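You operate a simulated robot arm through the tools that you are given. There is no shell and no other tool.

Carry out the task below with a simulated two-armed robot. There is one attempt and no reset: what you move stays moved.

JOB
Wipe the tape outline clean, lay the sealing tape in it and press it down.
Fine: use the green pad and put it back first; tab toward the vacuum ports; press till it is down all along. What is to be rubbed or washed off counts as gone when no trace of it is left.

The check looks at the end state, three seconds after you hand in, the way a careful person would. Anything else that was tipped, shoved, dropped, spilled or broken makes it a failure.

ROBOT AND FRAMES
Two 7-joint arms with fingered hands on one trunk that stands fixed in place. Base frame: the origin is at the foot of the trunk, x ahead of it, y to its left, z up. Lengths are in m, angles in degrees, forces in N, time in s.
The left shoulder is at [0.042, 0.162, 1.061], the right one opposite. Each reaches about 1.215 m from its shoulder. Payload 4 kg a hand.
Tool frame (each hand has its own): the origin (TCP) lies between the finger pads and is the grasp point; the fingertips stand 0.036 m ahead of it; z points along the fingers, y is the line along which they close. The gripper opens to 0.124 m; its body begins 0.042 m behind the TCP. The gripper is a hand of 4 fingers: y runs from the thumb to the fingers, the wrist lies at [-0.015, -0.099, -0.189] in the tool frame, and closing takes about 1.5 s.
Orientation is that of the tool frame in the base frame, as a unit quaternion [x, y, z, w]. With the fingers straight down and the wrist toward the robot, the tool's x, y and z point along [0, 1, 0], [1, 0, 0] and [0, 0, -1] of the base frame.

CONTROLS
- The arms move only by the tool nudge_tool. It takes "left_targets", "right_targets" or both (then of equal length, played together; a hand with none holds still); each is a list of rows, each a list of 7 numbers: the shift along the tool's x, y, z in units of 25 mm (1.0 is 25 mm), then the turn, a rotation vector about the tool's x, y, z in units of 4 degrees (1.0 is 4 degrees), then the closure in counts, from 0 (fully open) to 255 (shut). In form: [[dx, dy, dz, rx, ry, rz, fingers], ...]. A call has 1 to 20 rows; each row shifts and turns the commanded pose from where the row before left it, along the tool's axes as they then stand. A call with a number of a shift or a turn outside -1 to 1 is refused whole. Rows are played at 5 a second. More than 0.05 m and 8.6 degrees between two rows, or a gripper value outside its range, and nothing of the call is played. A pose out of reach is approached as far as the arm can. The call stops where the force on the tool passes 90 N (or 10 N more than at its start, if that is more) or the arm is blocked; 0.2 s more then pass. The fingers move at their own pace (about 0.045 m/s each) and stop on an object; they squeeze with about 27 N. The grip force told is the motor's: it shows also when the fingers shut on nothing. Time passes only in rows, and 0.2 s behind the last, so rows that do not move let the fingers close. The reply holds the time, the measured pose of the TCP, the force on the tool along the base axes, the opening and the grip force, in the units named above and with some noise, with the torque about the TCP (base axes, N m) and any sound that the robot's microphone picked up.
- Cameras (640 x 400 px; columns grow to the right, rows downward): "scene" is now at [0.1504, -0.0251, 1.3027]; the picture's right is [-0.37, -0.93, 0.06], its down [-0.43, 0.12, -0.89] and it looks along [0.82, -0.35, -0.45] (base axes); focal length 312 px, centre (320, 200). "left" rides on the left gripper at [-0.075, -0.086, -0.123] in its tool frame; the picture's right is [-0.70, -0.34, 0.63], its down [0.65, -0.68, 0.35] and it looks along [0.32, 0.65, 0.69] (tool axes); focal length 275 px, centre (320, 200). "right" rides on the right gripper at [0.075, -0.086, -0.123] in its tool frame; the picture's right is [-0.70, 0.34, -0.63], its down [-0.64, -0.68, 0.35] and it looks along [-0.32, 0.65, 0.69] (tool axes); focal length 275 px, centre (320, 200). There is no depth. A picture from a camera that has moved, and an enlarged one, comes with that camera's place and axes in the base frame and with its lens. The place of the scene camera against the robot may be out by one fixed shift of up to 0.012 m in any direction.
- camera(camera): a new picture of that camera. The clock stands still meanwhile.
- move_column(by): moves the trunk up (or, below 0, down) by that many m; the arms and the scene camera ride with it, the base frame stays. It gives what a move gives, with no picture.
- grasp_type(shape, hand): the hand has 4 fingers and takes this shape, open, in about a second: jaw (thumb against the fingers, like two jaws); tri (thumb and two fingers); tip (a fingertip pinch); poke (one finger out to press); point (the index stretched); flat (the hand flat); cup (the hand cupped); fist (a fist). The gripper value then closes the fingers along that shape, each until it touches; the sizes above hold for jaw. It gives what a move gives, with no picture.
- head_to(pan, tilt): turns the head with the scene camera to pan (to the left, within 86 degrees either way) and tilt (down, from -29 to 69), counted from straight ahead of the robot (the tilt from the chest, where the trunk bows). It gives what a move gives.
- inspect(camera, box): a new picture of the part [left, top, right, bottom] of that camera's present view, enlarged. The clock stands still meanwhile.
- close_job(): hands the job in; it is judged then, once.

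Nothing tells you positions but the pictures and the camera data. Unless the task says otherwise, let go and move clear before handing in.

The tools are called after ">>>" by a JSON object that holds its "fn" and its "kwargs". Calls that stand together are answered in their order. nudge_tool: Moves the arms, as the interface text tells. Its arguments: {"type":"object","properties":{"left_targets":{"type":"array","items":{"type":"array","items":{"type":"number"}}},"right_targets":{"type":"array","items":{"type":"array","items":{"type":"number"}}}},"required":[]} The other tools are called the same way: move_column (by) moves the trunk up or down; grasp_type (shape, hand) gives the hand a shape; head_to (pan, tilt) turns the head that bears the scene camera; camera (camera) takes a picture; inspect (camera, box) takes an enlarged picture of a part of a camera's view; close_job () hands the job in.

At the start:

```text
time: 0.0
left_tool_pos: [0.7458, -0.0371, 1.005]
left_ee_rot: [0.707, 0.707, 0.0, 0.0]
left_contact_force: [-0.1, -0.4, 0.2]
left_moment: [-0.02, -0.01, -0.04]
left_width: 0.1237
left_grasp_force: 0.0
left_shape: jaw
right_tool_pos: [0.5543, -0.6575, 1.0835]
right_ee_rot: [0.707, 0.708, 0.0, 0.0]
right_contact_force: [0.2, 0.3, -0.4]
right_moment: [-0.03, 0.01, -0.01]
right_width: 0.1235
right_grasp_force: 0.0
right_shape: jaw
trunk travel left (down, up): [-0.225, 0.253]
head pan, tilt (commanded): [-21.9, 18.4]
```

scene: 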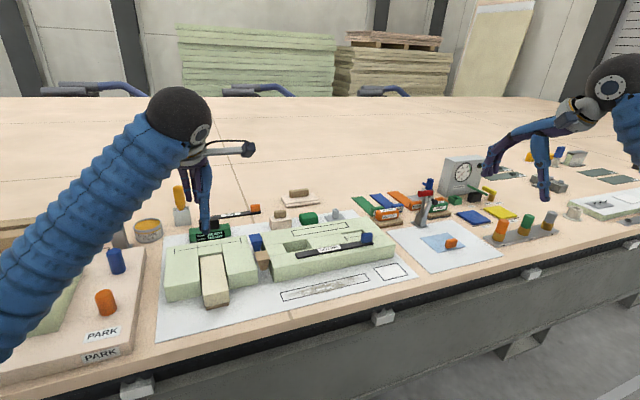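
right: 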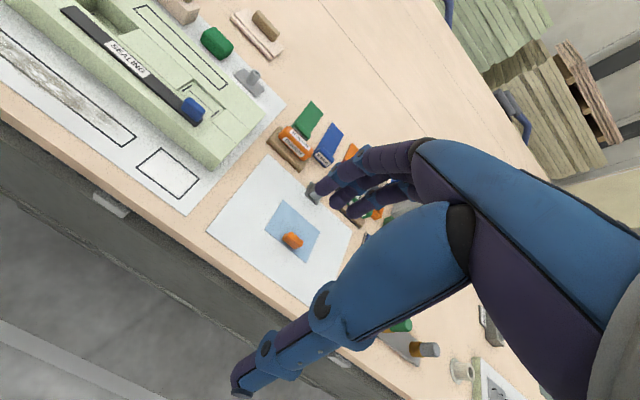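
left: 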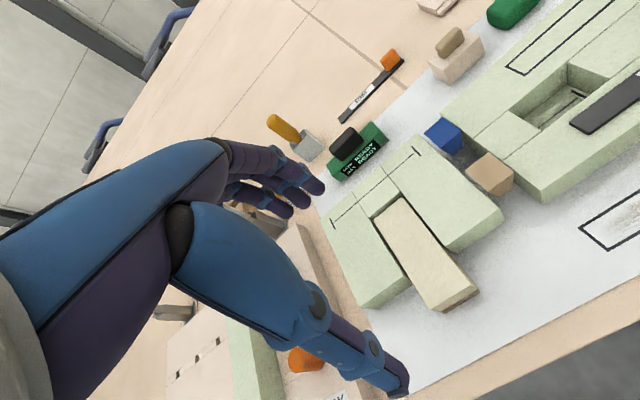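

I see a workbench with foam-like blocks, a white sheet with a smudged tape outline near the front edge, a black "SEALING" tape strip lying on a green block, and several pads. I'll look closer before moving anything.

>>> {"fn": "inspect", "kwargs": {"camera": "scene", "box": [150, 170, 420, 340]}}

>>> {"fn": "inspect", "kwargs": {"camera": "scene", "box": [330, 130, 640, 290]}}

>>> {"fn": "inspect", "kwargs": {"camera": "right", "box": [0, 0, 320, 200]}}

>>> {"fn": "inspect", "kwargs": {"camera": "left", "box": [320, 0, 640, 300]}}

```text
2.35 times, centred on (285, 255) of scene
camera zoom: at [0.1504, -0.0251, 1.3027], right [-0.37, -0.93, 0.06], down [-0.43, 0.12, -0.89], along [0.82, -0.35, -0.45], focal length 734 px, centre (402, 71)
```

zoom: 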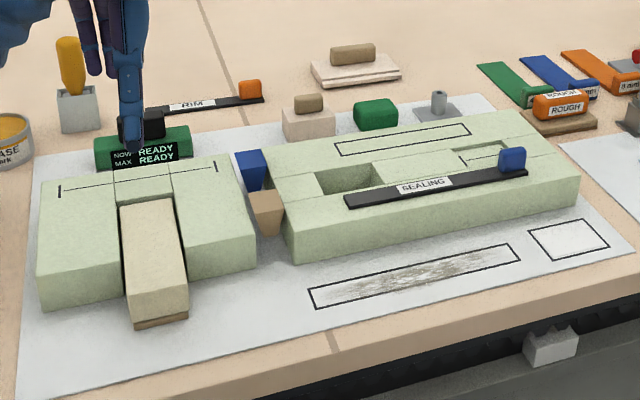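

```text
2.06 times, centred on (485, 210) of scene
camera zoom: at [0.1504, -0.0251, 1.3027], right [-0.37, -0.93, 0.06], down [-0.43, 0.12, -0.89], along [0.82, -0.35, -0.45], focal length 644 px, centre (-21, 179)
```

zoom: 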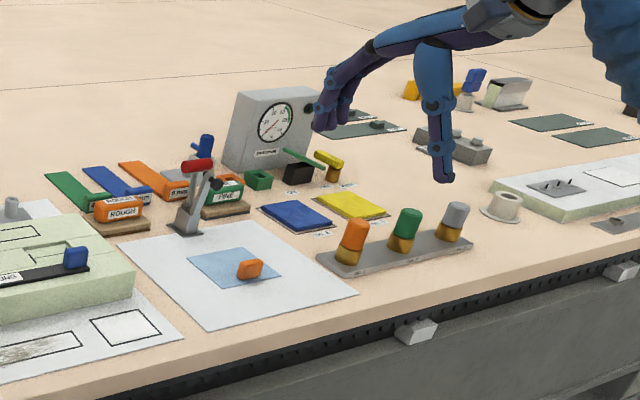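

```text
2.00 times, centred on (160, 100) of right
camera zoom: at [0.4682, -0.5821, 1.207], right [0.34, -0.7, 0.63], down [-0.68, -0.64, -0.35], along [0.65, -0.32, -0.69], focal length 551 px, centre (640, 400)
```

zoom: 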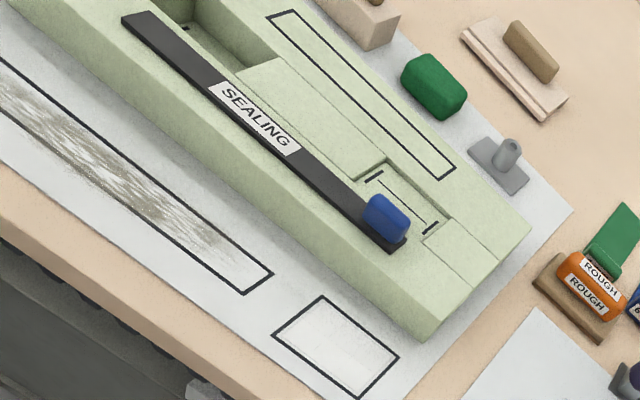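

```text
1.33 times, centred on (480, 150) of left
camera zoom: at [0.6608, -0.1119, 1.1285], right [-0.34, -0.7, -0.63], down [-0.68, 0.65, -0.35], along [0.65, 0.32, -0.69], focal length 367 px, centre (107, 267)
```

zoom: 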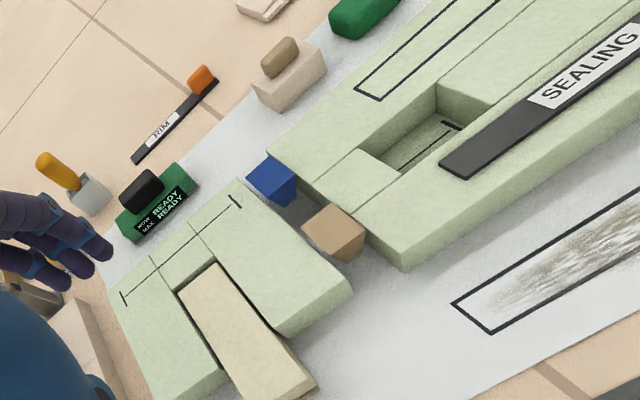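

The scene has many look-alike items, so I need to find the green pad, the outline, and the vacuum ports for certain. I'll look around with the head and zoom in.

>>> {"fn": "head_to", "kwargs": {"pan": -50, "tilt": 30}}

>>> {"fn": "camera", "kwargs": {"camera": "scene"}}

>>> {"fn": "inspect", "kwargs": {"camera": "scene", "box": [120, 50, 380, 212]}}

>>> {"fn": "inspect", "kwargs": {"camera": "scene", "box": [320, 50, 640, 250]}}

```text
time: 0.9
left_tool_pos: [0.746, -0.0373, 1.0051]
left_ee_rot: [0.707, 0.707, 0.0, 0.0]
left_contact_force: [-0.3, 0.1, -0.9]
left_moment: [-0.01, -0.01, 0.0]
left_width: 0.1239
left_grasp_force: 0.1
left_shape: jaw
right_tool_pos: [0.5538, -0.6576, 1.0841]
right_ee_rot: [0.707, 0.707, 0.0, 0.0]
right_contact_force: [0.1, -0.4, -0.1]
right_moment: [0.0, 0.02, 0.0]
right_width: 0.1235
right_grasp_force: 0.0
right_shape: jaw
trunk travel left (down, up): [-0.225, 0.253]
head pan, tilt (commanded): [-50.0, 30.0]
```

```text
taken
camera scene: at [0.1195, -0.0595, 1.2886], right [-0.76, -0.64, 0.12], down [-0.45, 0.38, -0.81], along [0.47, -0.66, -0.58], focal length 312 px, centre (320, 200)
```

scene: 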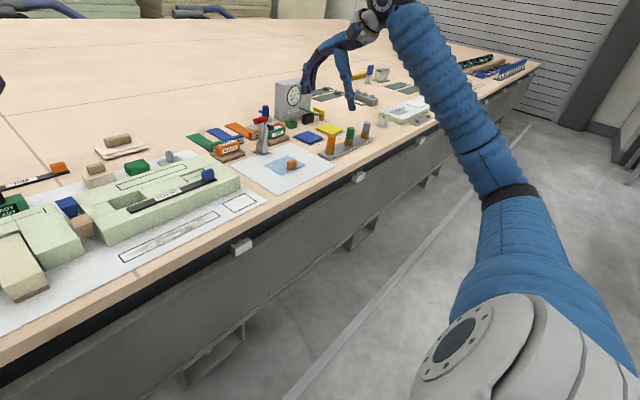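

```text
2.46 times, centred on (250, 131) of scene
camera zoom: at [0.1195, -0.0595, 1.2886], right [-0.76, -0.64, 0.12], down [-0.45, 0.38, -0.81], along [0.47, -0.66, -0.58], focal length 768 px, centre (492, 370)
```

zoom: 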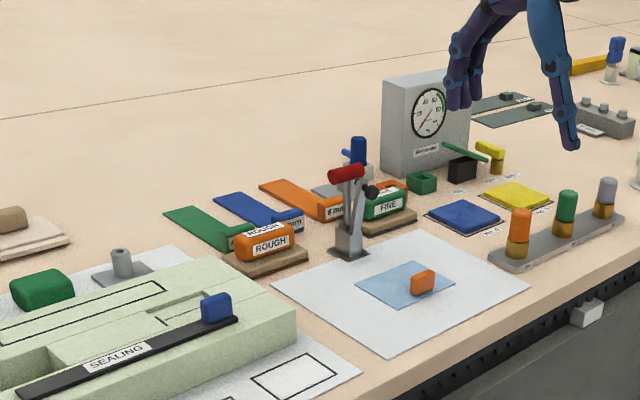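

```text
2.00 times, centred on (480, 150) of scene
camera zoom: at [0.1195, -0.0595, 1.2886], right [-0.76, -0.64, 0.12], down [-0.45, 0.38, -0.81], along [0.47, -0.66, -0.58], focal length 624 px, centre (0, 300)
```

zoom: 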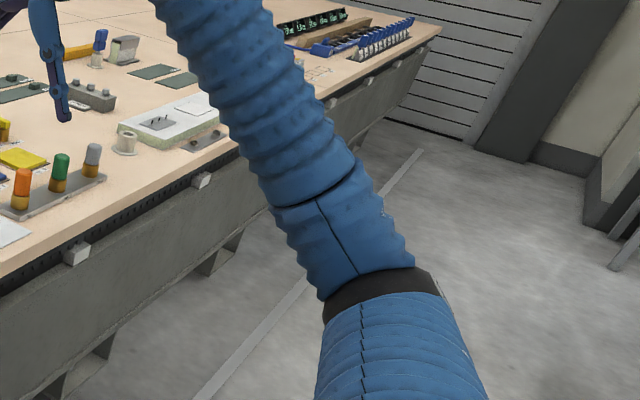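

>>> {"fn": "head_to", "kwargs": {"pan": 30, "tilt": 30}}

>>> {"fn": "camera", "kwargs": {"camera": "scene"}}

>>> {"fn": "head_to", "kwargs": {"pan": -10, "tilt": 40}}

>>> {"fn": "camera", "kwargs": {"camera": "scene"}}

>>> {"fn": "inspect", "kwargs": {"camera": "scene", "box": [300, 50, 460, 150]}}

```text
time: 2.5
left_tool_pos: [0.7449, -0.0381, 1.0051]
left_ee_rot: [0.707, 0.707, 0.0, 0.0]
left_contact_force: [0.0, -0.1, 0.2]
left_moment: [-0.01, 0.0, -0.01]
left_width: 0.1234
left_grasp_force: 0.1
left_shape: jaw
right_tool_pos: [0.5559, -0.6573, 1.0828]
right_ee_rot: [0.707, 0.707, 0.0, 0.0]
right_contact_force: [0.4, -0.5, 0.7]
right_moment: [-0.04, 0.03, 0.03]
right_width: 0.1235
right_grasp_force: 0.1
right_shape: jaw
trunk travel left (down, up): [-0.225, 0.253]
head pan, tilt (commanded): [30.0, 30.0]
```

```text
taken
camera scene: at [0.1395, 0.0549, 1.2855], right [0.49, -0.87, -0.08], down [-0.56, -0.25, -0.79], along [0.66, 0.43, -0.61], focal length 312 px, centre (320, 200)
```

scene: 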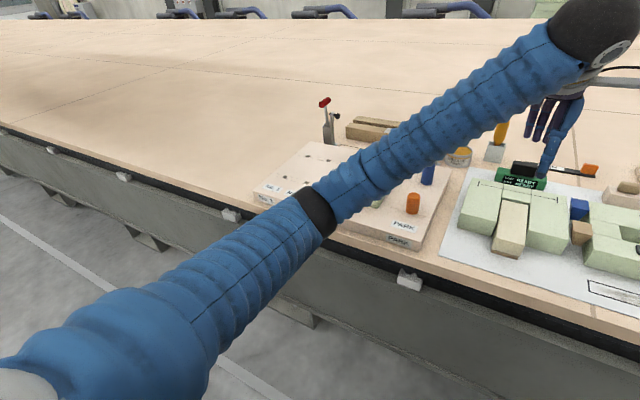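

```text
time: 3.5
left_tool_pos: [0.7457, -0.0372, 1.0053]
left_ee_rot: [0.707, 0.707, 0.001, 0.0]
left_contact_force: [0.3, 0.2, -0.1]
left_moment: [-0.01, -0.01, -0.02]
left_width: 0.1239
left_grasp_force: 0.1
left_shape: jaw
right_tool_pos: [0.5555, -0.6581, 1.0844]
right_ee_rot: [0.707, 0.707, 0.0, 0.0]
right_contact_force: [-0.1, -0.7, 0.1]
right_moment: [0.01, -0.04, 0.01]
right_width: 0.1237
right_grasp_force: 0.0
right_shape: jaw
trunk travel left (down, up): [-0.225, 0.253]
head pan, tilt (commanded): [-10.0, 40.0]
```

```text
taken
camera scene: at [0.1424, -0.0049, 1.2695], right [-0.17, -0.98, 0.03], down [-0.74, 0.11, -0.66], along [0.65, -0.13, -0.75], focal length 312 px, centre (320, 200)
```

scene: 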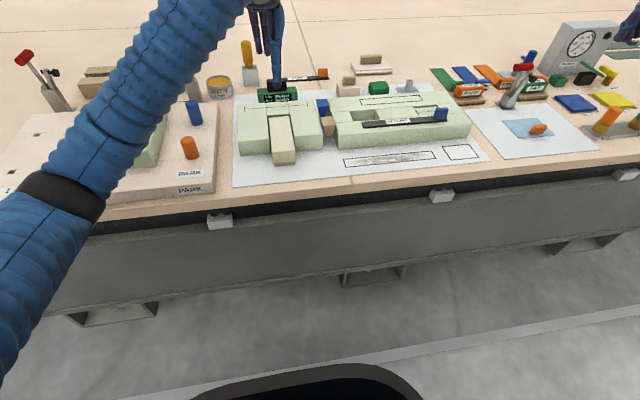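

```text
4.00 times, centred on (380, 100) of scene
camera zoom: at [0.1424, -0.0049, 1.2695], right [-0.17, -0.98, 0.03], down [-0.74, 0.11, -0.66], along [0.65, -0.13, -0.75], focal length 1247 px, centre (80, 600)
```

zoom: 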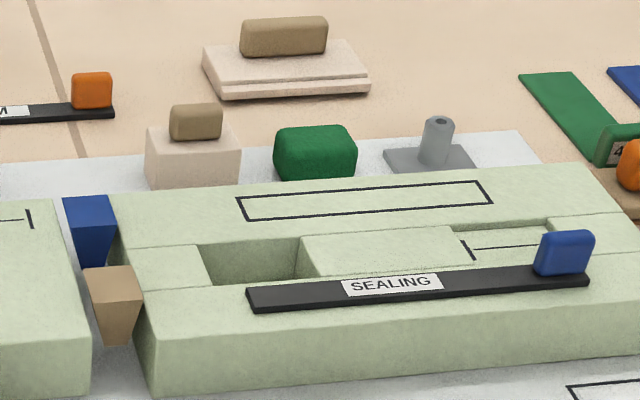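

>>> {"fn": "head_to", "kwargs": {"pan": -35, "tilt": 15}}

>>> {"fn": "camera", "kwargs": {"camera": "scene"}}

>>> {"fn": "inspect", "kwargs": {"camera": "scene", "box": [280, 100, 440, 200]}}

>>> {"fn": "inspect", "kwargs": {"camera": "scene", "box": [400, 100, 560, 200]}}

>>> {"fn": "inspect", "kwargs": {"camera": "scene", "box": [480, 100, 640, 200]}}

>>> {"fn": "inspect", "kwargs": {"camera": "right", "box": [160, 80, 400, 230]}}

>>> {"fn": "inspect", "kwargs": {"camera": "right", "box": [320, 290, 560, 400]}}

```text
time: 4.4
left_tool_pos: [0.7464, -0.0362, 1.0053]
left_ee_rot: [0.707, 0.707, 0.0, 0.0]
left_contact_force: [-0.2, -0.1, 0.2]
left_moment: [-0.03, -0.01, 0.01]
left_width: 0.1239
left_grasp_force: 0.1
left_shape: jaw
right_tool_pos: [0.5553, -0.6583, 1.0841]
right_ee_rot: [0.707, 0.707, -0.001, 0.0]
right_contact_force: [0.5, -0.1, 0.2]
right_moment: [0.0, -0.02, 0.01]
right_width: 0.1237
right_grasp_force: 0.1
right_shape: jaw
trunk travel left (down, up): [-0.225, 0.253]
head pan, tilt (commanded): [-35.0, 15.0]
```

```text
taken
camera scene: at [0.1414, -0.0438, 1.3096], right [-0.57, -0.82, 0.09], down [-0.36, 0.15, -0.92], along [0.74, -0.55, -0.38], focal length 312 px, centre (320, 200)
```

scene: 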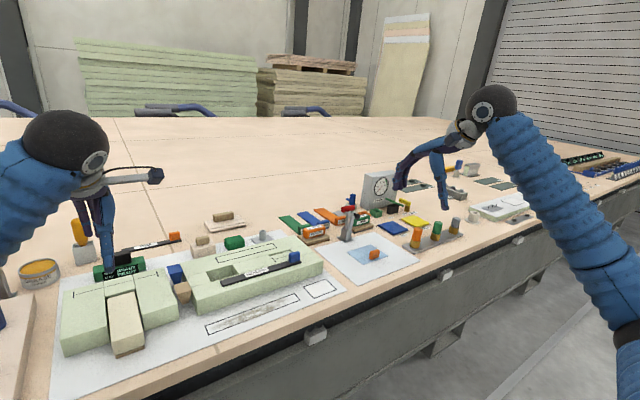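

```text
4.00 times, centred on (360, 150) of scene
camera zoom: at [0.1414, -0.0438, 1.3096], right [-0.57, -0.82, 0.09], down [-0.36, 0.15, -0.92], along [0.74, -0.55, -0.38], focal length 1247 px, centre (160, 400)
```

zoom: 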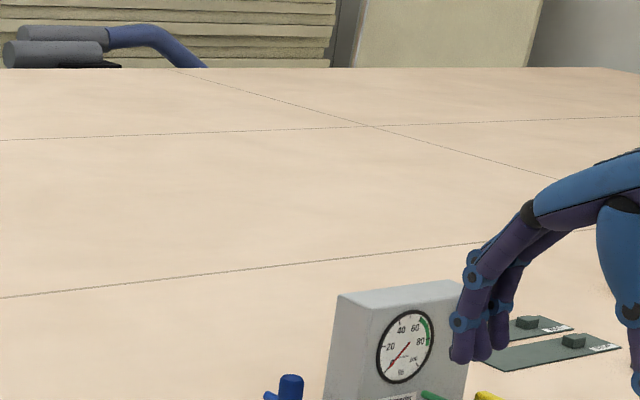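

```text
4.00 times, centred on (480, 150) of scene
camera zoom: at [0.1414, -0.0438, 1.3096], right [-0.57, -0.82, 0.09], down [-0.36, 0.15, -0.92], along [0.74, -0.55, -0.38], focal length 1247 px, centre (-320, 400)
```

zoom: 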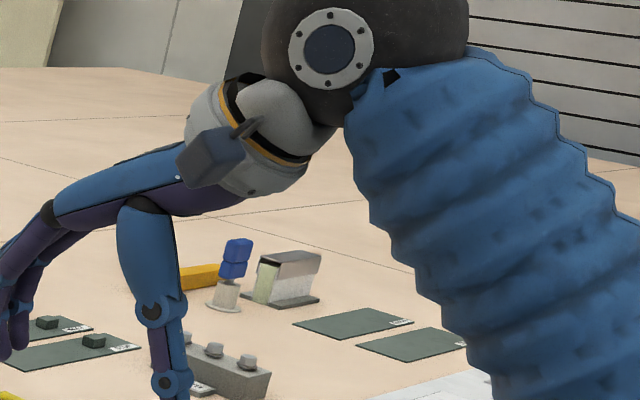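

```text
4.00 times, centred on (560, 150) of scene
camera zoom: at [0.1414, -0.0438, 1.3096], right [-0.57, -0.82, 0.09], down [-0.36, 0.15, -0.92], along [0.74, -0.55, -0.38], focal length 1247 px, centre (-640, 400)
```

zoom: 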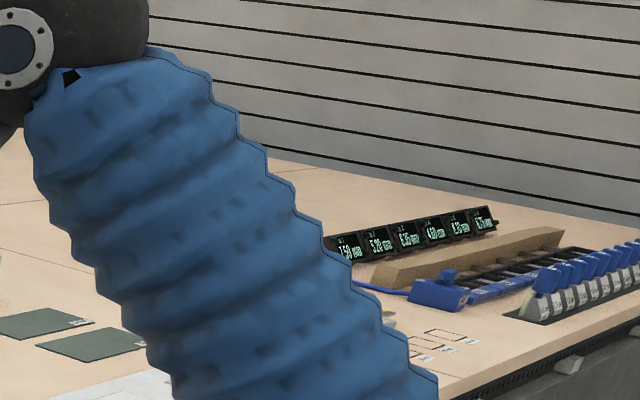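

```text
2.67 times, centred on (280, 155) of right
camera zoom: at [0.4682, -0.582, 1.207], right [0.34, -0.7, 0.63], down [-0.68, -0.64, -0.35], along [0.65, -0.32, -0.69], focal length 734 px, centre (427, 320)
```

zoom: 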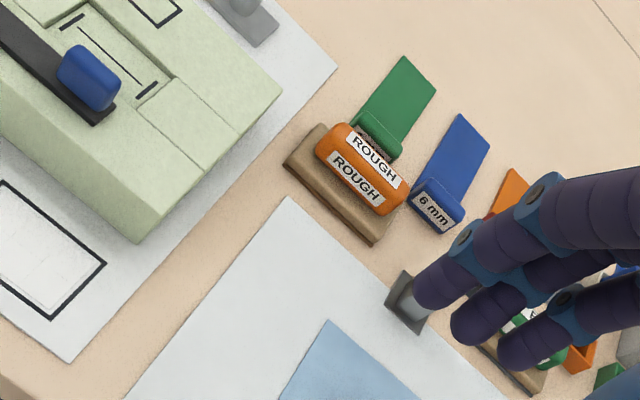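

```text
2.67 times, centred on (440, 345) of right
camera zoom: at [0.4682, -0.582, 1.207], right [0.34, -0.7, 0.63], down [-0.68, -0.64, -0.35], along [0.65, -0.32, -0.69], focal length 734 px, centre (0, -187)
```

zoom: 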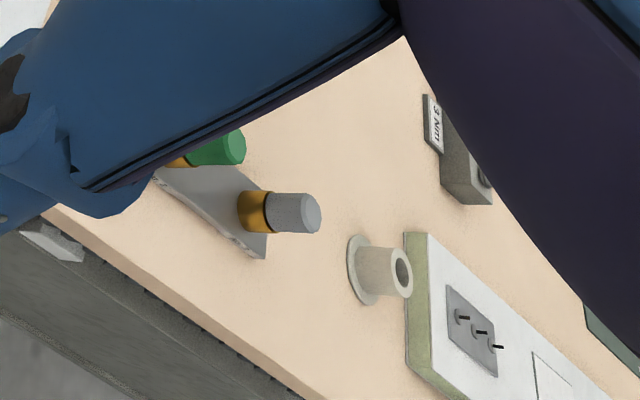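

>>> {"fn": "inspect", "kwargs": {"camera": "scene", "box": [380, 195, 480, 257]}}

>>> {"fn": "inspect", "kwargs": {"camera": "scene", "box": [270, 185, 430, 285]}}

>>> {"fn": "inspect", "kwargs": {"camera": "scene", "box": [440, 150, 580, 250]}}

>>> {"fn": "inspect", "kwargs": {"camera": "scene", "box": [170, 230, 350, 342]}}

>>> {"fn": "inspect", "kwargs": {"camera": "scene", "box": [0, 200, 190, 318]}}

```text
6.40 times, centred on (430, 226) of scene
camera zoom: at [0.1414, -0.0438, 1.3096], right [-0.57, -0.82, 0.09], down [-0.36, 0.15, -0.92], along [0.74, -0.55, -0.38], focal length 1996 px, centre (-384, 34)
```

zoom: 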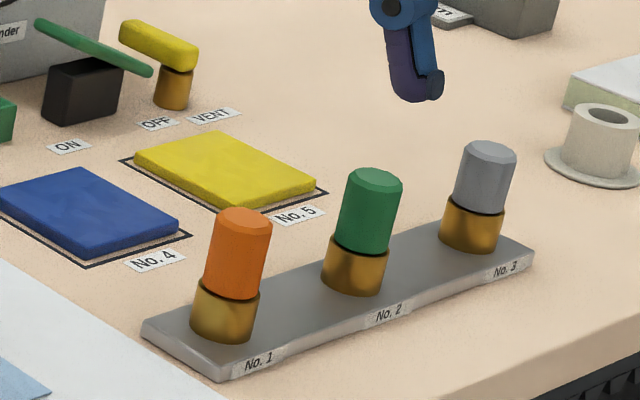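

```text
4.00 times, centred on (350, 235) of scene
camera zoom: at [0.1414, -0.0438, 1.3096], right [-0.57, -0.82, 0.09], down [-0.36, 0.15, -0.92], along [0.74, -0.55, -0.38], focal length 1247 px, centre (200, 60)
```

zoom: 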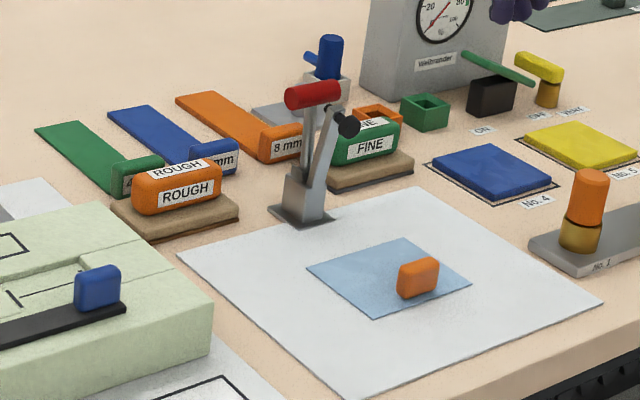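

```text
4.00 times, centred on (510, 200) of scene
camera zoom: at [0.1414, -0.0438, 1.3096], right [-0.57, -0.82, 0.09], down [-0.36, 0.15, -0.92], along [0.74, -0.55, -0.38], focal length 1247 px, centre (-440, 200)
```

zoom: 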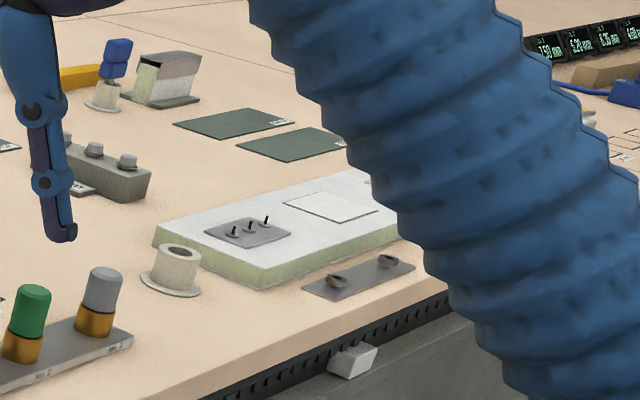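

```text
3.56 times, centred on (260, 286) of scene
camera zoom: at [0.1414, -0.0438, 1.3096], right [-0.57, -0.82, 0.09], down [-0.36, 0.15, -0.92], along [0.74, -0.55, -0.38], focal length 1109 px, centre (533, -106)
```

zoom: 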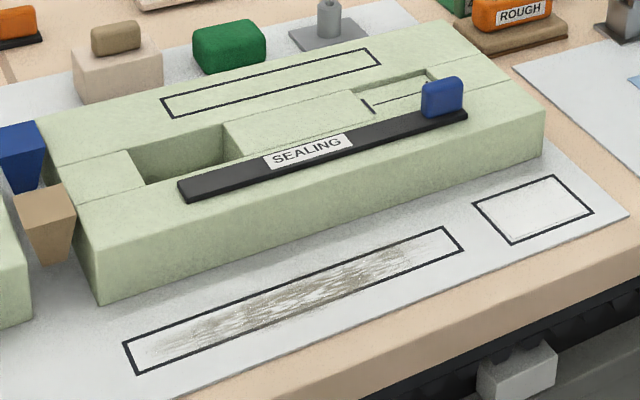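

```text
3.37 times, centred on (95, 259) of scene
camera zoom: at [0.1414, -0.0438, 1.3096], right [-0.57, -0.82, 0.09], down [-0.36, 0.15, -0.92], along [0.74, -0.55, -0.38], focal length 1050 px, centre (1078, 1)
```

zoom: 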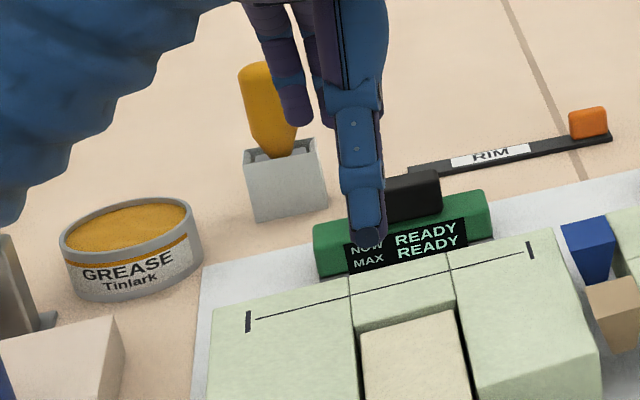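

The dirty outline is the long one on the white sheet (about x 0.73, y −0.20 to −0.44, z 0.705). The sealing tape with the blue tab lies on the foam, the loose green pad stands behind the foam, and the brass-based ports No. 1–3 are on the right. I'll move the left arm clear and bring the right hand over for closer views.

>>> {"fn": "nudge_tool", "kwargs": {"left_targets": [[0, 0, -1, 0, 0, 0, 0], [0.5, 0, -1, 0, 0, 0, 0], [1, 0, 0, 0, 0, 0, 0], [1, 0, 0, 0, 0, 0, 0], [1, 0, 0, 0, 0, 0, 0], [1, 0, 0, 0, 0, 0, 0], [1, 0, 0, 0, 0, 0, 0], [0, 0, 0, 0, 0, 0, 0], [0, 0, 0, 0, 0, 0, 0], [0, 0, 0, 0, 0, 0, 0], [0, 0, 0, 0, 0, 0, 0], [0, 0, 0, 0, 0, 0, 0], [0, 0, 0, 0, 0, 0, 0]], "right_targets": [[0.95, 0.45, 0.09, 0, 0, 0, 0], [0.95, 0.45, 0.09, 0, 0, 0, 0], [0.95, 0.45, 0.09, 0, 0, 0, 0], [0.95, 0.45, 0.09, 0, 0, 0, 0], [0.95, 0.45, 0.09, 0, 0, 0, 0], [0.95, 0.45, 0.09, 0, 0, 0, 0], [0.95, 0.45, 0.09, 0, 0, 0, 0], [0.95, 0.45, 0.09, 0, 0, 0, 0], [0.95, 0.45, 0.09, 0, 0, 0, 0], [0.95, 0.45, 0.09, 0, 0, 0, 0], [0.95, 0.45, 0.09, 0, 0, 0, 0], [0.95, 0.45, 0.09, 0, 0, 0, 0], [0.95, 0.45, 0.09, 0, 0, 0, 0]]}}

>>> {"fn": "camera", "kwargs": {"camera": "right"}}

>>> {"fn": "camera", "kwargs": {"camera": "left"}}

>>> {"fn": "camera", "kwargs": {"camera": "scene"}}

```text
time: 7.2
left_tool_pos: [0.7469, 0.0998, 1.0538]
left_ee_rot: [0.708, 0.707, -0.001, -0.001]
left_contact_force: [0.3, -0.1, -0.6]
left_moment: [0.04, -0.02, -0.04]
left_width: 0.1236
left_grasp_force: 0.1
left_shape: jaw
right_tool_pos: [0.6993, -0.3466, 1.0546]
right_ee_rot: [0.708, 0.706, 0.0, -0.001]
right_contact_force: [-0.3, -0.4, 0.1]
right_moment: [-0.02, 0.0, 0.0]
right_width: 0.1238
right_grasp_force: 0.1
right_shape: jaw
trunk travel left (down, up): [-0.225, 0.253]
head pan, tilt (commanded): [-35.0, 15.0]
```

```text
taken
camera right: at [0.6134, -0.2722, 1.1778], right [0.34, -0.7, 0.63], down [-0.68, -0.64, -0.35], along [0.65, -0.32, -0.69], focal length 275 px, centre (320, 200)
```

right: 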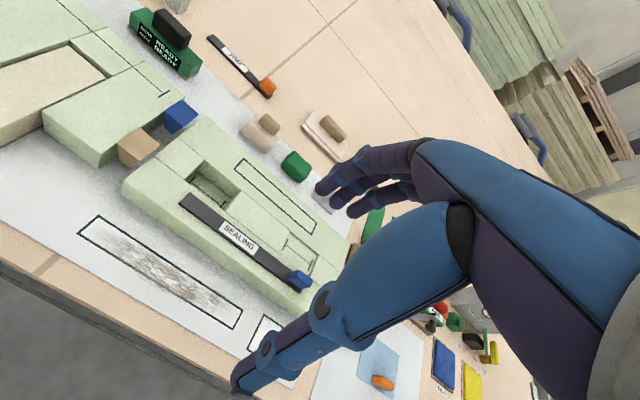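

```text
taken
camera left: at [0.6618, 0.0252, 1.1781], right [-0.34, -0.7, -0.63], down [-0.68, 0.65, -0.35], along [0.65, 0.31, -0.69], focal length 275 px, centre (320, 200)
```

left: 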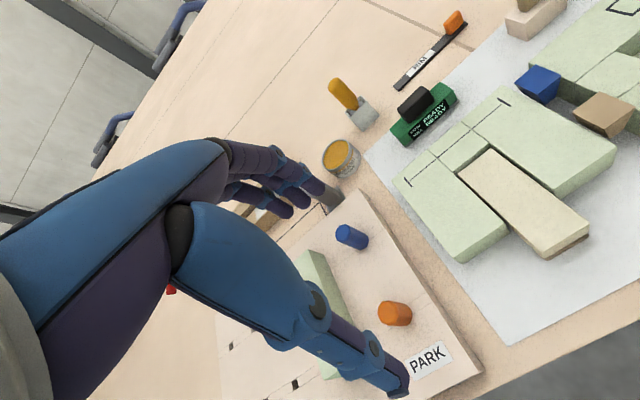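

```text
taken
camera scene: at [0.1419, -0.0433, 1.3096], right [-0.57, -0.82, 0.09], down [-0.36, 0.15, -0.92], along [0.74, -0.55, -0.38], focal length 312 px, centre (320, 200)
```

scene: 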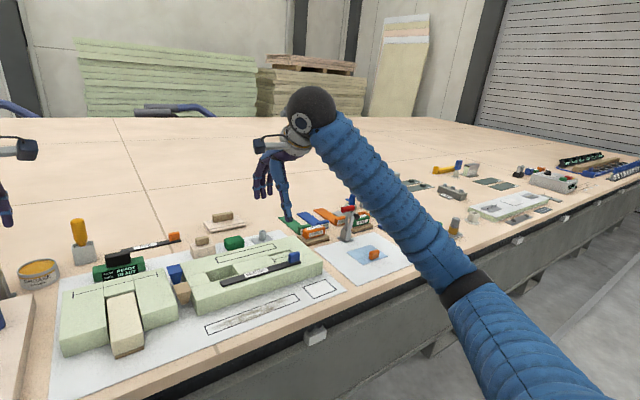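

>>> {"fn": "inspect", "kwargs": {"camera": "right", "box": [60, 190, 300, 360]}}

>>> {"fn": "inspect", "kwargs": {"camera": "right", "box": [220, 100, 360, 220]}}

>>> {"fn": "inspect", "kwargs": {"camera": "right", "box": [160, 170, 340, 300]}}

>>> {"fn": "inspect", "kwargs": {"camera": "scene", "box": [410, 130, 640, 270]}}

```text
2.35 times, centred on (180, 275) of right
camera zoom: at [0.6134, -0.2722, 1.1778], right [0.34, -0.7, 0.63], down [-0.68, -0.64, -0.35], along [0.65, -0.32, -0.69], focal length 648 px, centre (649, 24)
```

zoom: 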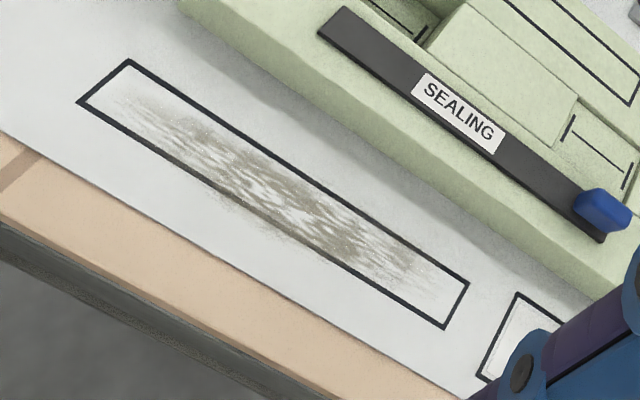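

```text
3.33 times, centred on (290, 160) of right
camera zoom: at [0.6134, -0.2722, 1.1778], right [0.34, -0.7, 0.63], down [-0.68, -0.64, -0.35], along [0.65, -0.32, -0.69], focal length 918 px, centre (420, 333)
```

zoom: 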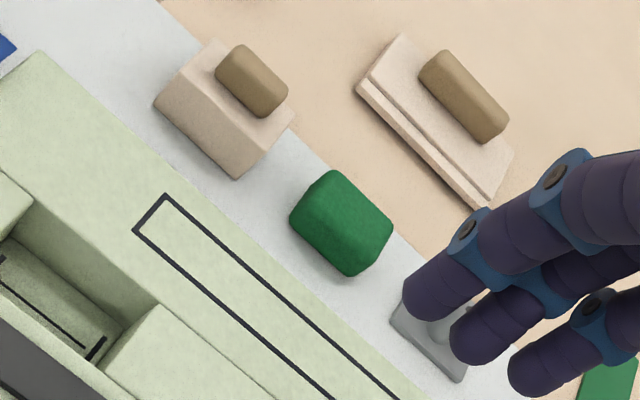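

```text
3.08 times, centred on (250, 235) of right
camera zoom: at [0.6134, -0.2722, 1.1778], right [0.34, -0.7, 0.63], down [-0.68, -0.64, -0.35], along [0.65, -0.32, -0.69], focal length 847 px, centre (535, 92)
```

zoom: 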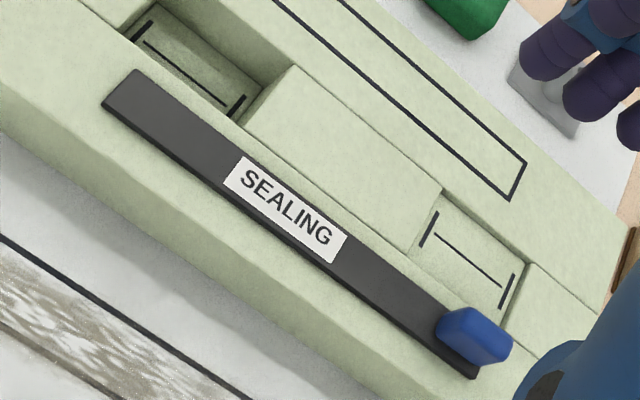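

```text
2.78 times, centred on (525, 200) of scene
camera zoom: at [0.1419, -0.0433, 1.3096], right [-0.57, -0.82, 0.09], down [-0.36, 0.15, -0.92], along [0.74, -0.55, -0.38], focal length 868 px, centre (-250, 200)
```

zoom: 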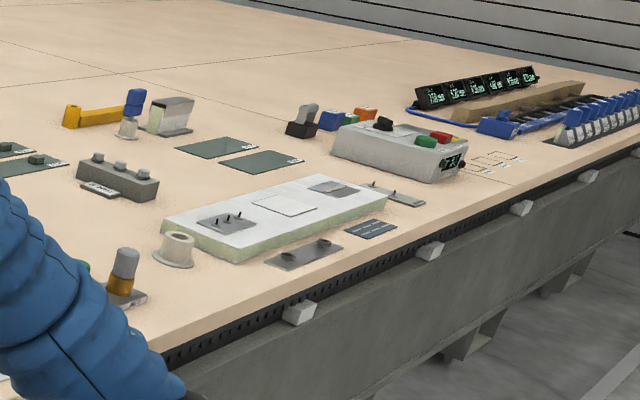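

I take the loose green block behind the foam (about x 1.06, y −0.39) as the pad. I'll bring the right hand closer to measure it.

>>> {"fn": "nudge_tool", "kwargs": {"right_targets": [[-0.5, 1, 0.5, 0, 0, 0, 0], [-0.5, 1, 0.5, 0, 0, 0, 0], [-0.5, 1, 0.5, 0, 0, 0, 0], [-0.5, 1, 0.5, 0, 0, 0, 0], [-0.5, 1, 0.5, 0, 0, 0, 0], [-0.5, 1, 0.5, 0, 0, 0, 0], [-0.5, 1, 0.5, 0, 0, 0, 0], [-0.5, 1, 0.5, 0, 0, 0, 0], [0, 0, 0, 0, 0, 0, 0]]}}

>>> {"fn": "camera", "kwargs": {"camera": "right"}}

>>> {"fn": "inspect", "kwargs": {"camera": "right", "box": [150, 100, 350, 225]}}

>>> {"fn": "camera", "kwargs": {"camera": "scene"}}

```text
time: 9.2
left_tool_pos: [0.7463, 0.1004, 1.0575]
left_ee_rot: [0.707, 0.707, 0.0, 0.0]
left_contact_force: [-0.3, -0.5, -0.6]
left_moment: [0.0, 0.0, -0.01]
left_width: 0.1237
left_grasp_force: 0.0
left_shape: jaw
right_tool_pos: [0.8999, -0.4481, 0.9548]
right_ee_rot: [0.707, 0.707, -0.001, 0.0]
right_contact_force: [0.3, 0.0, 0.4]
right_moment: [0.01, -0.01, -0.01]
right_width: 0.1236
right_grasp_force: 0.1
right_shape: jaw
trunk travel left (down, up): [-0.225, 0.253]
head pan, tilt (commanded): [-35.0, 15.0]
```

```text
taken
camera right: at [0.8138, -0.3727, 1.0783], right [0.34, -0.7, 0.63], down [-0.68, -0.64, -0.35], along [0.65, -0.32, -0.69], focal length 275 px, centre (320, 200)
```

right: 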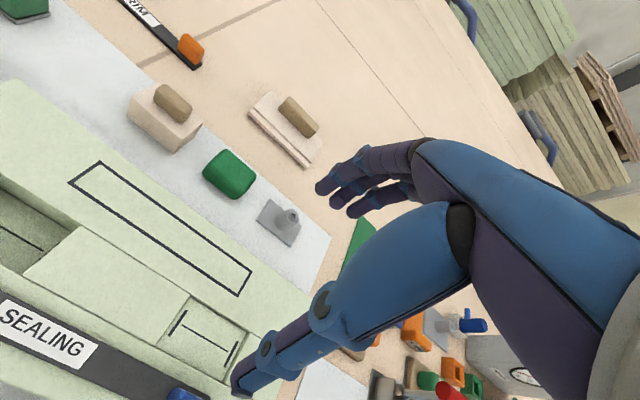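

```text
3.20 times, centred on (250, 162) of right
camera zoom: at [0.8138, -0.3727, 1.0783], right [0.34, -0.7, 0.63], down [-0.68, -0.64, -0.35], along [0.65, -0.32, -0.69], focal length 881 px, centre (544, 320)
```

zoom: 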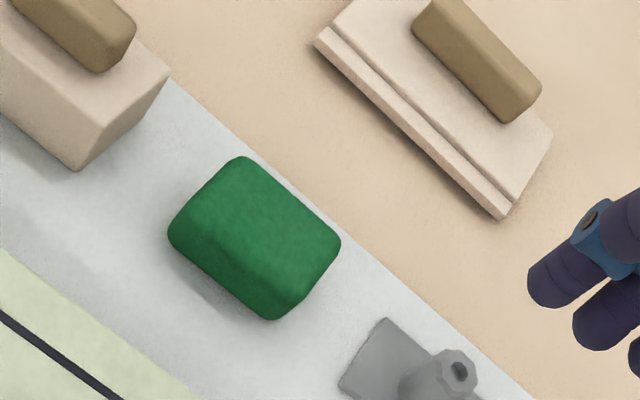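

```text
taken
camera scene: at [0.1411, -0.0436, 1.3098], right [-0.57, -0.82, 0.09], down [-0.36, 0.15, -0.92], along [0.74, -0.55, -0.38], focal length 312 px, centre (320, 200)
```

scene: 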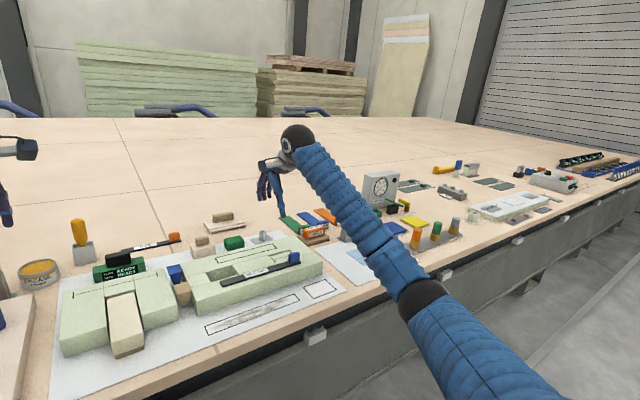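

The pad is about 4 cm (x) by 6 cm (y) by 3.5 cm high, centred near (1.06, −0.387). I'll move the right hand above it with fingers partly closed and check alignment.

>>> {"fn": "nudge_tool", "kwargs": {"right_targets": [[0.39, 0.92, 0, 0, 0, 0, 60], [0.39, 0.92, 0, 0, 0, 0, 60], [0.39, 0.92, 0, 0, 0, 0, 60], [0.39, 0.92, 0, 0, 0, 0, 60], [0.39, 0.92, 0, 0, 0, 0, 60], [0.39, 0.92, 0, 0, 0, 0, 60], [0.39, 0.92, 0, 0, 0, 0, 60], [0, 0, 1, 0, 0, 0, 60], [0, 0, 1, 0, 0, 0, 60], [0, 0, 1, 0, 0, 0, 60], [0, 0, 0, 0, 0, 0, 60]]}}

>>> {"fn": "camera", "kwargs": {"camera": "right"}}

>>> {"fn": "inspect", "kwargs": {"camera": "scene", "box": [170, 180, 350, 290]}}

```text
time: 11.6
left_tool_pos: [0.7453, 0.1009, 1.0551]
left_ee_rot: [0.707, 0.707, 0.0, 0.0]
left_contact_force: [-0.6, 0.7, -0.1]
left_moment: [-0.02, 0.03, -0.01]
left_width: 0.1237
left_grasp_force: 0.0
left_shape: jaw
right_tool_pos: [1.0613, -0.3783, 0.8805]
right_ee_rot: [0.707, 0.707, 0.0, -0.001]
right_contact_force: [-0.4, -0.3, 0.3]
right_moment: [0.01, -0.02, -0.02]
right_width: 0.095
right_grasp_force: 0.1
right_shape: jaw
trunk travel left (down, up): [-0.225, 0.253]
head pan, tilt (commanded): [-35.0, 15.0]
```

```text
taken
camera right: at [0.975, -0.3032, 1.0041], right [0.34, -0.7, 0.63], down [-0.68, -0.64, -0.35], along [0.65, -0.32, -0.69], focal length 275 px, centre (320, 200)
```

right: 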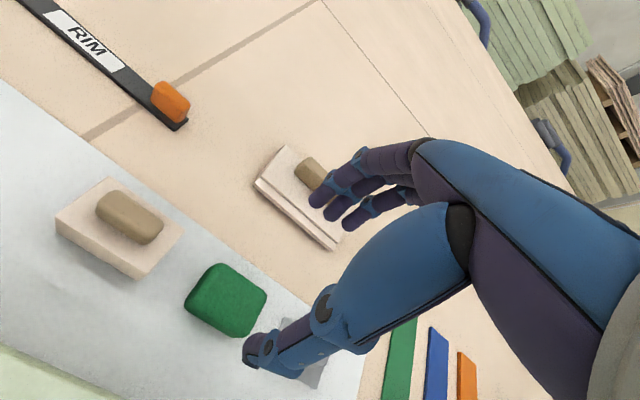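

```text
3.56 times, centred on (260, 235) of scene
camera zoom: at [0.1411, -0.0433, 1.3098], right [-0.57, -0.82, 0.09], down [-0.36, 0.15, -0.92], along [0.74, -0.55, -0.38], focal length 1109 px, centre (533, 76)
```

zoom: 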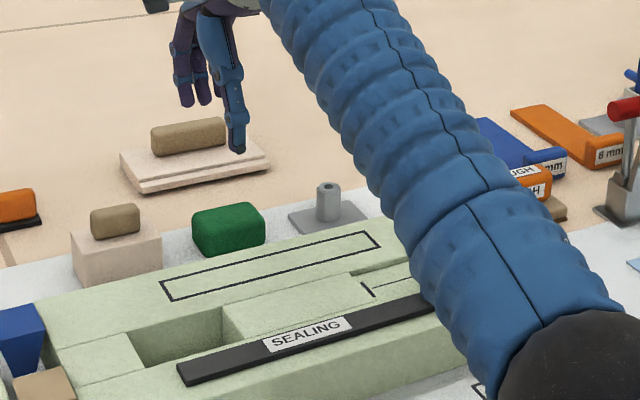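

>>> {"fn": "inspect", "kwargs": {"camera": "right", "box": [170, 240, 300, 380]}}

```text
2.86 times, centred on (235, 310) of right
camera zoom: at [0.975, -0.3032, 1.0041], right [0.34, -0.7, 0.63], down [-0.68, -0.64, -0.35], along [0.65, -0.32, -0.69], focal length 786 px, centre (563, -114)
```

zoom: 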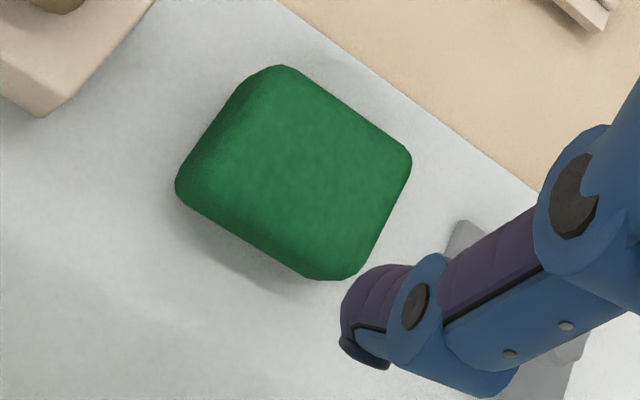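

The pad measures about x 1.031–1.075, y −0.362 to −0.422. I'll descend with the thumb on the near side and fingers on the far side, then grip.

>>> {"fn": "nudge_tool", "kwargs": {"right_targets": [[-0.27, -0.25, 0.8, 0, 0, 0, 60], [0, 0, 0.9, 0, 0, 0, 60], [0, 0, 0.9, 0, 0, 0, 60], [0, 0, 0.9, 0, 0, 0, 60], [0, 0, 0.8, 0, 0, 0, 60], [0, 0, 0.7, 0, 0, 0, 60], [0, 0, 0, 0, 0, 0, 60]]}}

>>> {"fn": "camera", "kwargs": {"camera": "right"}}

>>> {"fn": "inspect", "kwargs": {"camera": "scene", "box": [170, 180, 350, 290]}}

```text
time: 13.2
left_tool_pos: [0.7455, 0.1003, 1.056]
left_ee_rot: [0.707, 0.707, 0.0, 0.0]
left_contact_force: [-0.2, -1.3, 0.2]
left_moment: [-0.01, -0.01, -0.01]
left_width: 0.1235
left_grasp_force: 0.1
left_shape: jaw
right_tool_pos: [1.0562, -0.3862, 0.7587]
right_ee_rot: [0.707, 0.707, 0.001, 0.002]
right_contact_force: [2.8, -1.0, 14.3]
right_moment: [0.04, 0.82, 0.01]
right_width: 0.0951
right_grasp_force: 0.1
right_shape: jaw
trunk travel left (down, up): [-0.225, 0.253]
head pan, tilt (commanded): [-35.0, 15.0]
```

```text
taken
camera right: at [0.9688, -0.3099, 0.8811], right [0.33, -0.7, 0.63], down [-0.68, -0.64, -0.35], along [0.65, -0.32, -0.69], focal length 275 px, centre (320, 200)
```

right: 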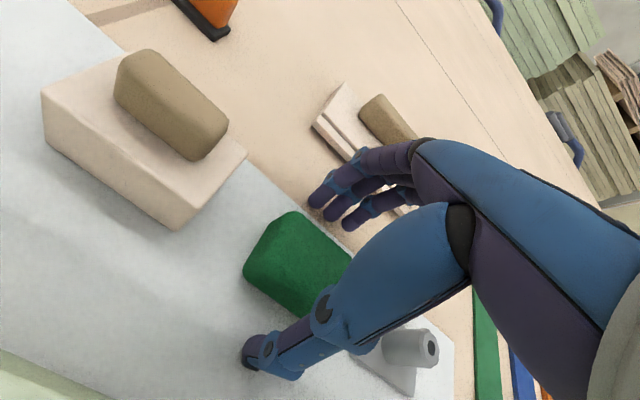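

```text
3.56 times, centred on (260, 235) of scene
camera zoom: at [0.1402, -0.0431, 1.3102], right [-0.57, -0.82, 0.09], down [-0.36, 0.15, -0.92], along [0.74, -0.55, -0.38], focal length 1109 px, centre (533, 76)
```

zoom: 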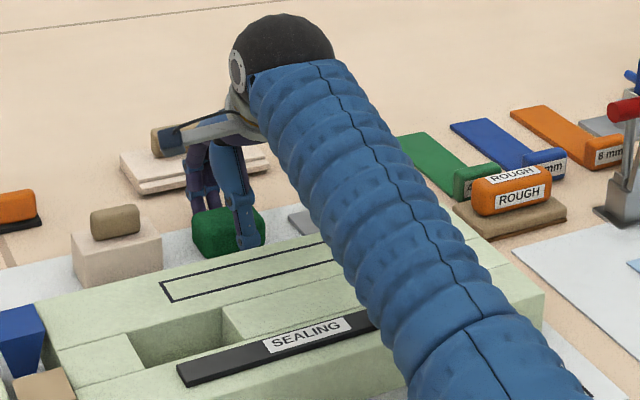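

The thumb tip has touched the sheet lightly (14 N). I'll back up a few mm and close on the pad.

>>> {"fn": "nudge_tool", "kwargs": {"right_targets": [[0, 0, -0.4, 0, 0, 0, 60], [0, 0, 0, 0, 0, 0, 100], [0, 0, 0, 0, 0, 0, 140], [0, 0, 0, 0, 0, 0, 180], [0, 0, 0, 0, 0, 0, 200], [0, 0, 0, 0, 0, 0, 200], [0, 0, 0, 0, 0, 0, 200], [0, 0, 0, 0, 0, 0, 200]]}}

>>> {"fn": "camera", "kwargs": {"camera": "right"}}

>>> {"fn": "inspect", "kwargs": {"camera": "scene", "box": [170, 180, 350, 290]}}

```text
time: 15.0
left_tool_pos: [0.7462, 0.1009, 1.0551]
left_ee_rot: [0.707, 0.707, -0.001, -0.001]
left_contact_force: [0.1, -0.6, 0.1]
left_moment: [0.02, -0.01, 0.04]
left_width: 0.1239
left_grasp_force: 0.0
left_shape: jaw
right_tool_pos: [1.0566, -0.3873, 0.7668]
right_ee_rot: [0.707, 0.707, 0.0, 0.0]
right_contact_force: [-1.1, -0.1, 5.2]
right_moment: [0.0, -0.09, 0.03]
right_width: 0.0532
right_grasp_force: 26.9
right_shape: jaw
trunk travel left (down, up): [-0.225, 0.253]
head pan, tilt (commanded): [-35.0, 15.0]
```

```text
taken
camera right: at [0.9688, -0.3109, 0.8886], right [0.34, -0.7, 0.63], down [-0.68, -0.64, -0.35], along [0.65, -0.32, -0.69], focal length 275 px, centre (320, 200)
```

right: 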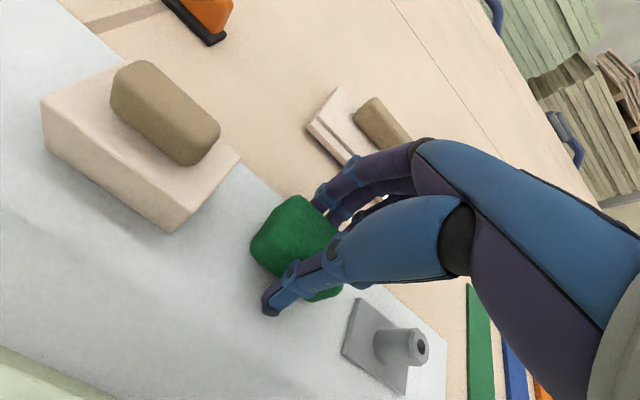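

```text
3.56 times, centred on (260, 235) of scene
camera zoom: at [0.1409, -0.0434, 1.3098], right [-0.57, -0.82, 0.09], down [-0.36, 0.15, -0.92], along [0.74, -0.55, -0.38], focal length 1109 px, centre (533, 76)
```

zoom: 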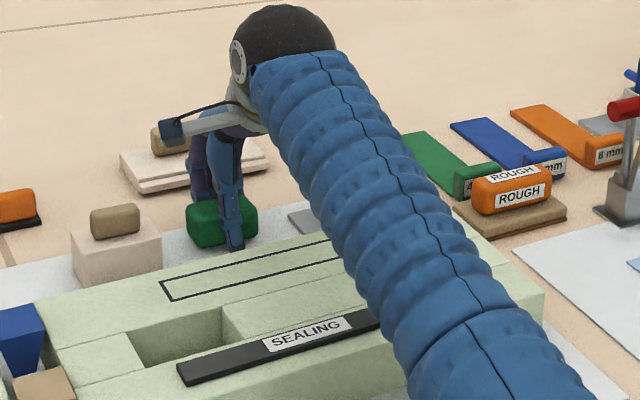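

>>> {"fn": "inspect", "kwargs": {"camera": "right", "box": [230, 180, 390, 330]}}

>>> {"fn": "inspect", "kwargs": {"camera": "scene", "box": [210, 200, 270, 260]}}

```text
2.67 times, centred on (310, 255) of right
camera zoom: at [0.9688, -0.3109, 0.8886], right [0.34, -0.7, 0.63], down [-0.68, -0.64, -0.35], along [0.65, -0.32, -0.69], focal length 734 px, centre (347, 53)
```

zoom: 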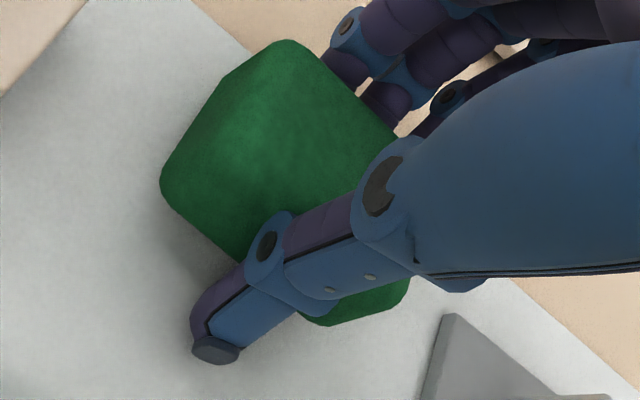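

```text
6.67 times, centred on (240, 230) of scene
camera zoom: at [0.1409, -0.0434, 1.3098], right [-0.57, -0.82, 0.09], down [-0.36, 0.15, -0.92], along [0.74, -0.55, -0.38], focal length 2079 px, centre (853, 0)
```

zoom: 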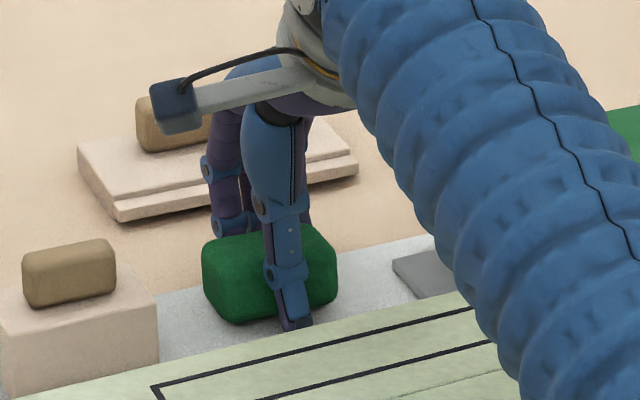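

The grip is firm, but the fingertips are level with the pad's bottom. I'll regrip about 9 mm higher so that the pad, not the fingers, touches the sheet.

>>> {"fn": "nudge_tool", "kwargs": {"right_targets": [[0, 0, 0, 0, 0, 0, 110], [0, 0, 0, 0, 0, 0, 110], [0, 0, -0.36, 0, 0, 0, 110], [0, 0, 0, 0, 0, 0, 200], [0, 0, 0, 0, 0, 0, 200], [0, 0, 0, 0, 0, 0, 200], [0, 0, 0, 0, 0, 0, 200], [0, 0, 0, 0, 0, 0, 200], [0, 0, 0, 0, 0, 0, 200]]}}

>>> {"fn": "inspect", "kwargs": {"camera": "right", "box": [230, 180, 390, 330]}}

>>> {"fn": "inspect", "kwargs": {"camera": "scene", "box": [210, 200, 270, 260]}}

```text
time: 17.0
left_tool_pos: [0.7463, 0.1003, 1.0562]
left_ee_rot: [0.707, 0.707, 0.0, 0.0]
left_contact_force: [0.1, 0.3, 0.7]
left_moment: [-0.04, -0.02, -0.02]
left_width: 0.1236
left_grasp_force: 0.0
left_shape: jaw
right_tool_pos: [1.0559, -0.3859, 0.7751]
right_ee_rot: [0.707, 0.707, 0.0, 0.0]
right_contact_force: [-2.0, 0.7, 4.1]
right_moment: [0.0, -0.05, 0.02]
right_width: 0.0497
right_grasp_force: 27.3
right_shape: jaw
trunk travel left (down, up): [-0.225, 0.253]
head pan, tilt (commanded): [-35.0, 15.0]
```

```text
2.67 times, centred on (310, 255) of right
camera zoom: at [0.9694, -0.3111, 0.8973], right [0.34, -0.7, 0.63], down [-0.68, -0.64, -0.35], along [0.65, -0.32, -0.69], focal length 734 px, centre (347, 53)
```

zoom: 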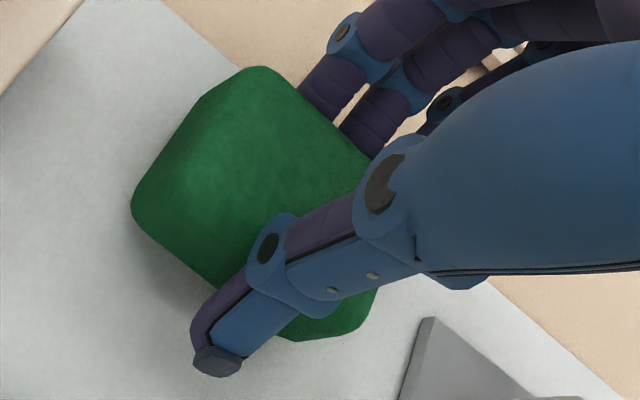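

```text
6.67 times, centred on (240, 230) of scene
camera zoom: at [0.1411, -0.0434, 1.3097], right [-0.57, -0.82, 0.09], down [-0.36, 0.15, -0.92], along [0.74, -0.55, -0.38], focal length 2079 px, centre (853, 0)
```

zoom: 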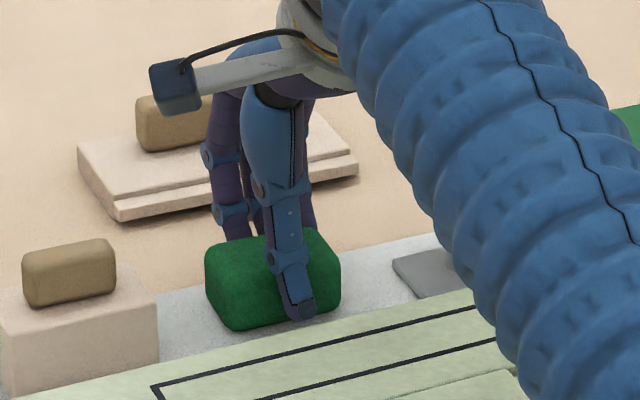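

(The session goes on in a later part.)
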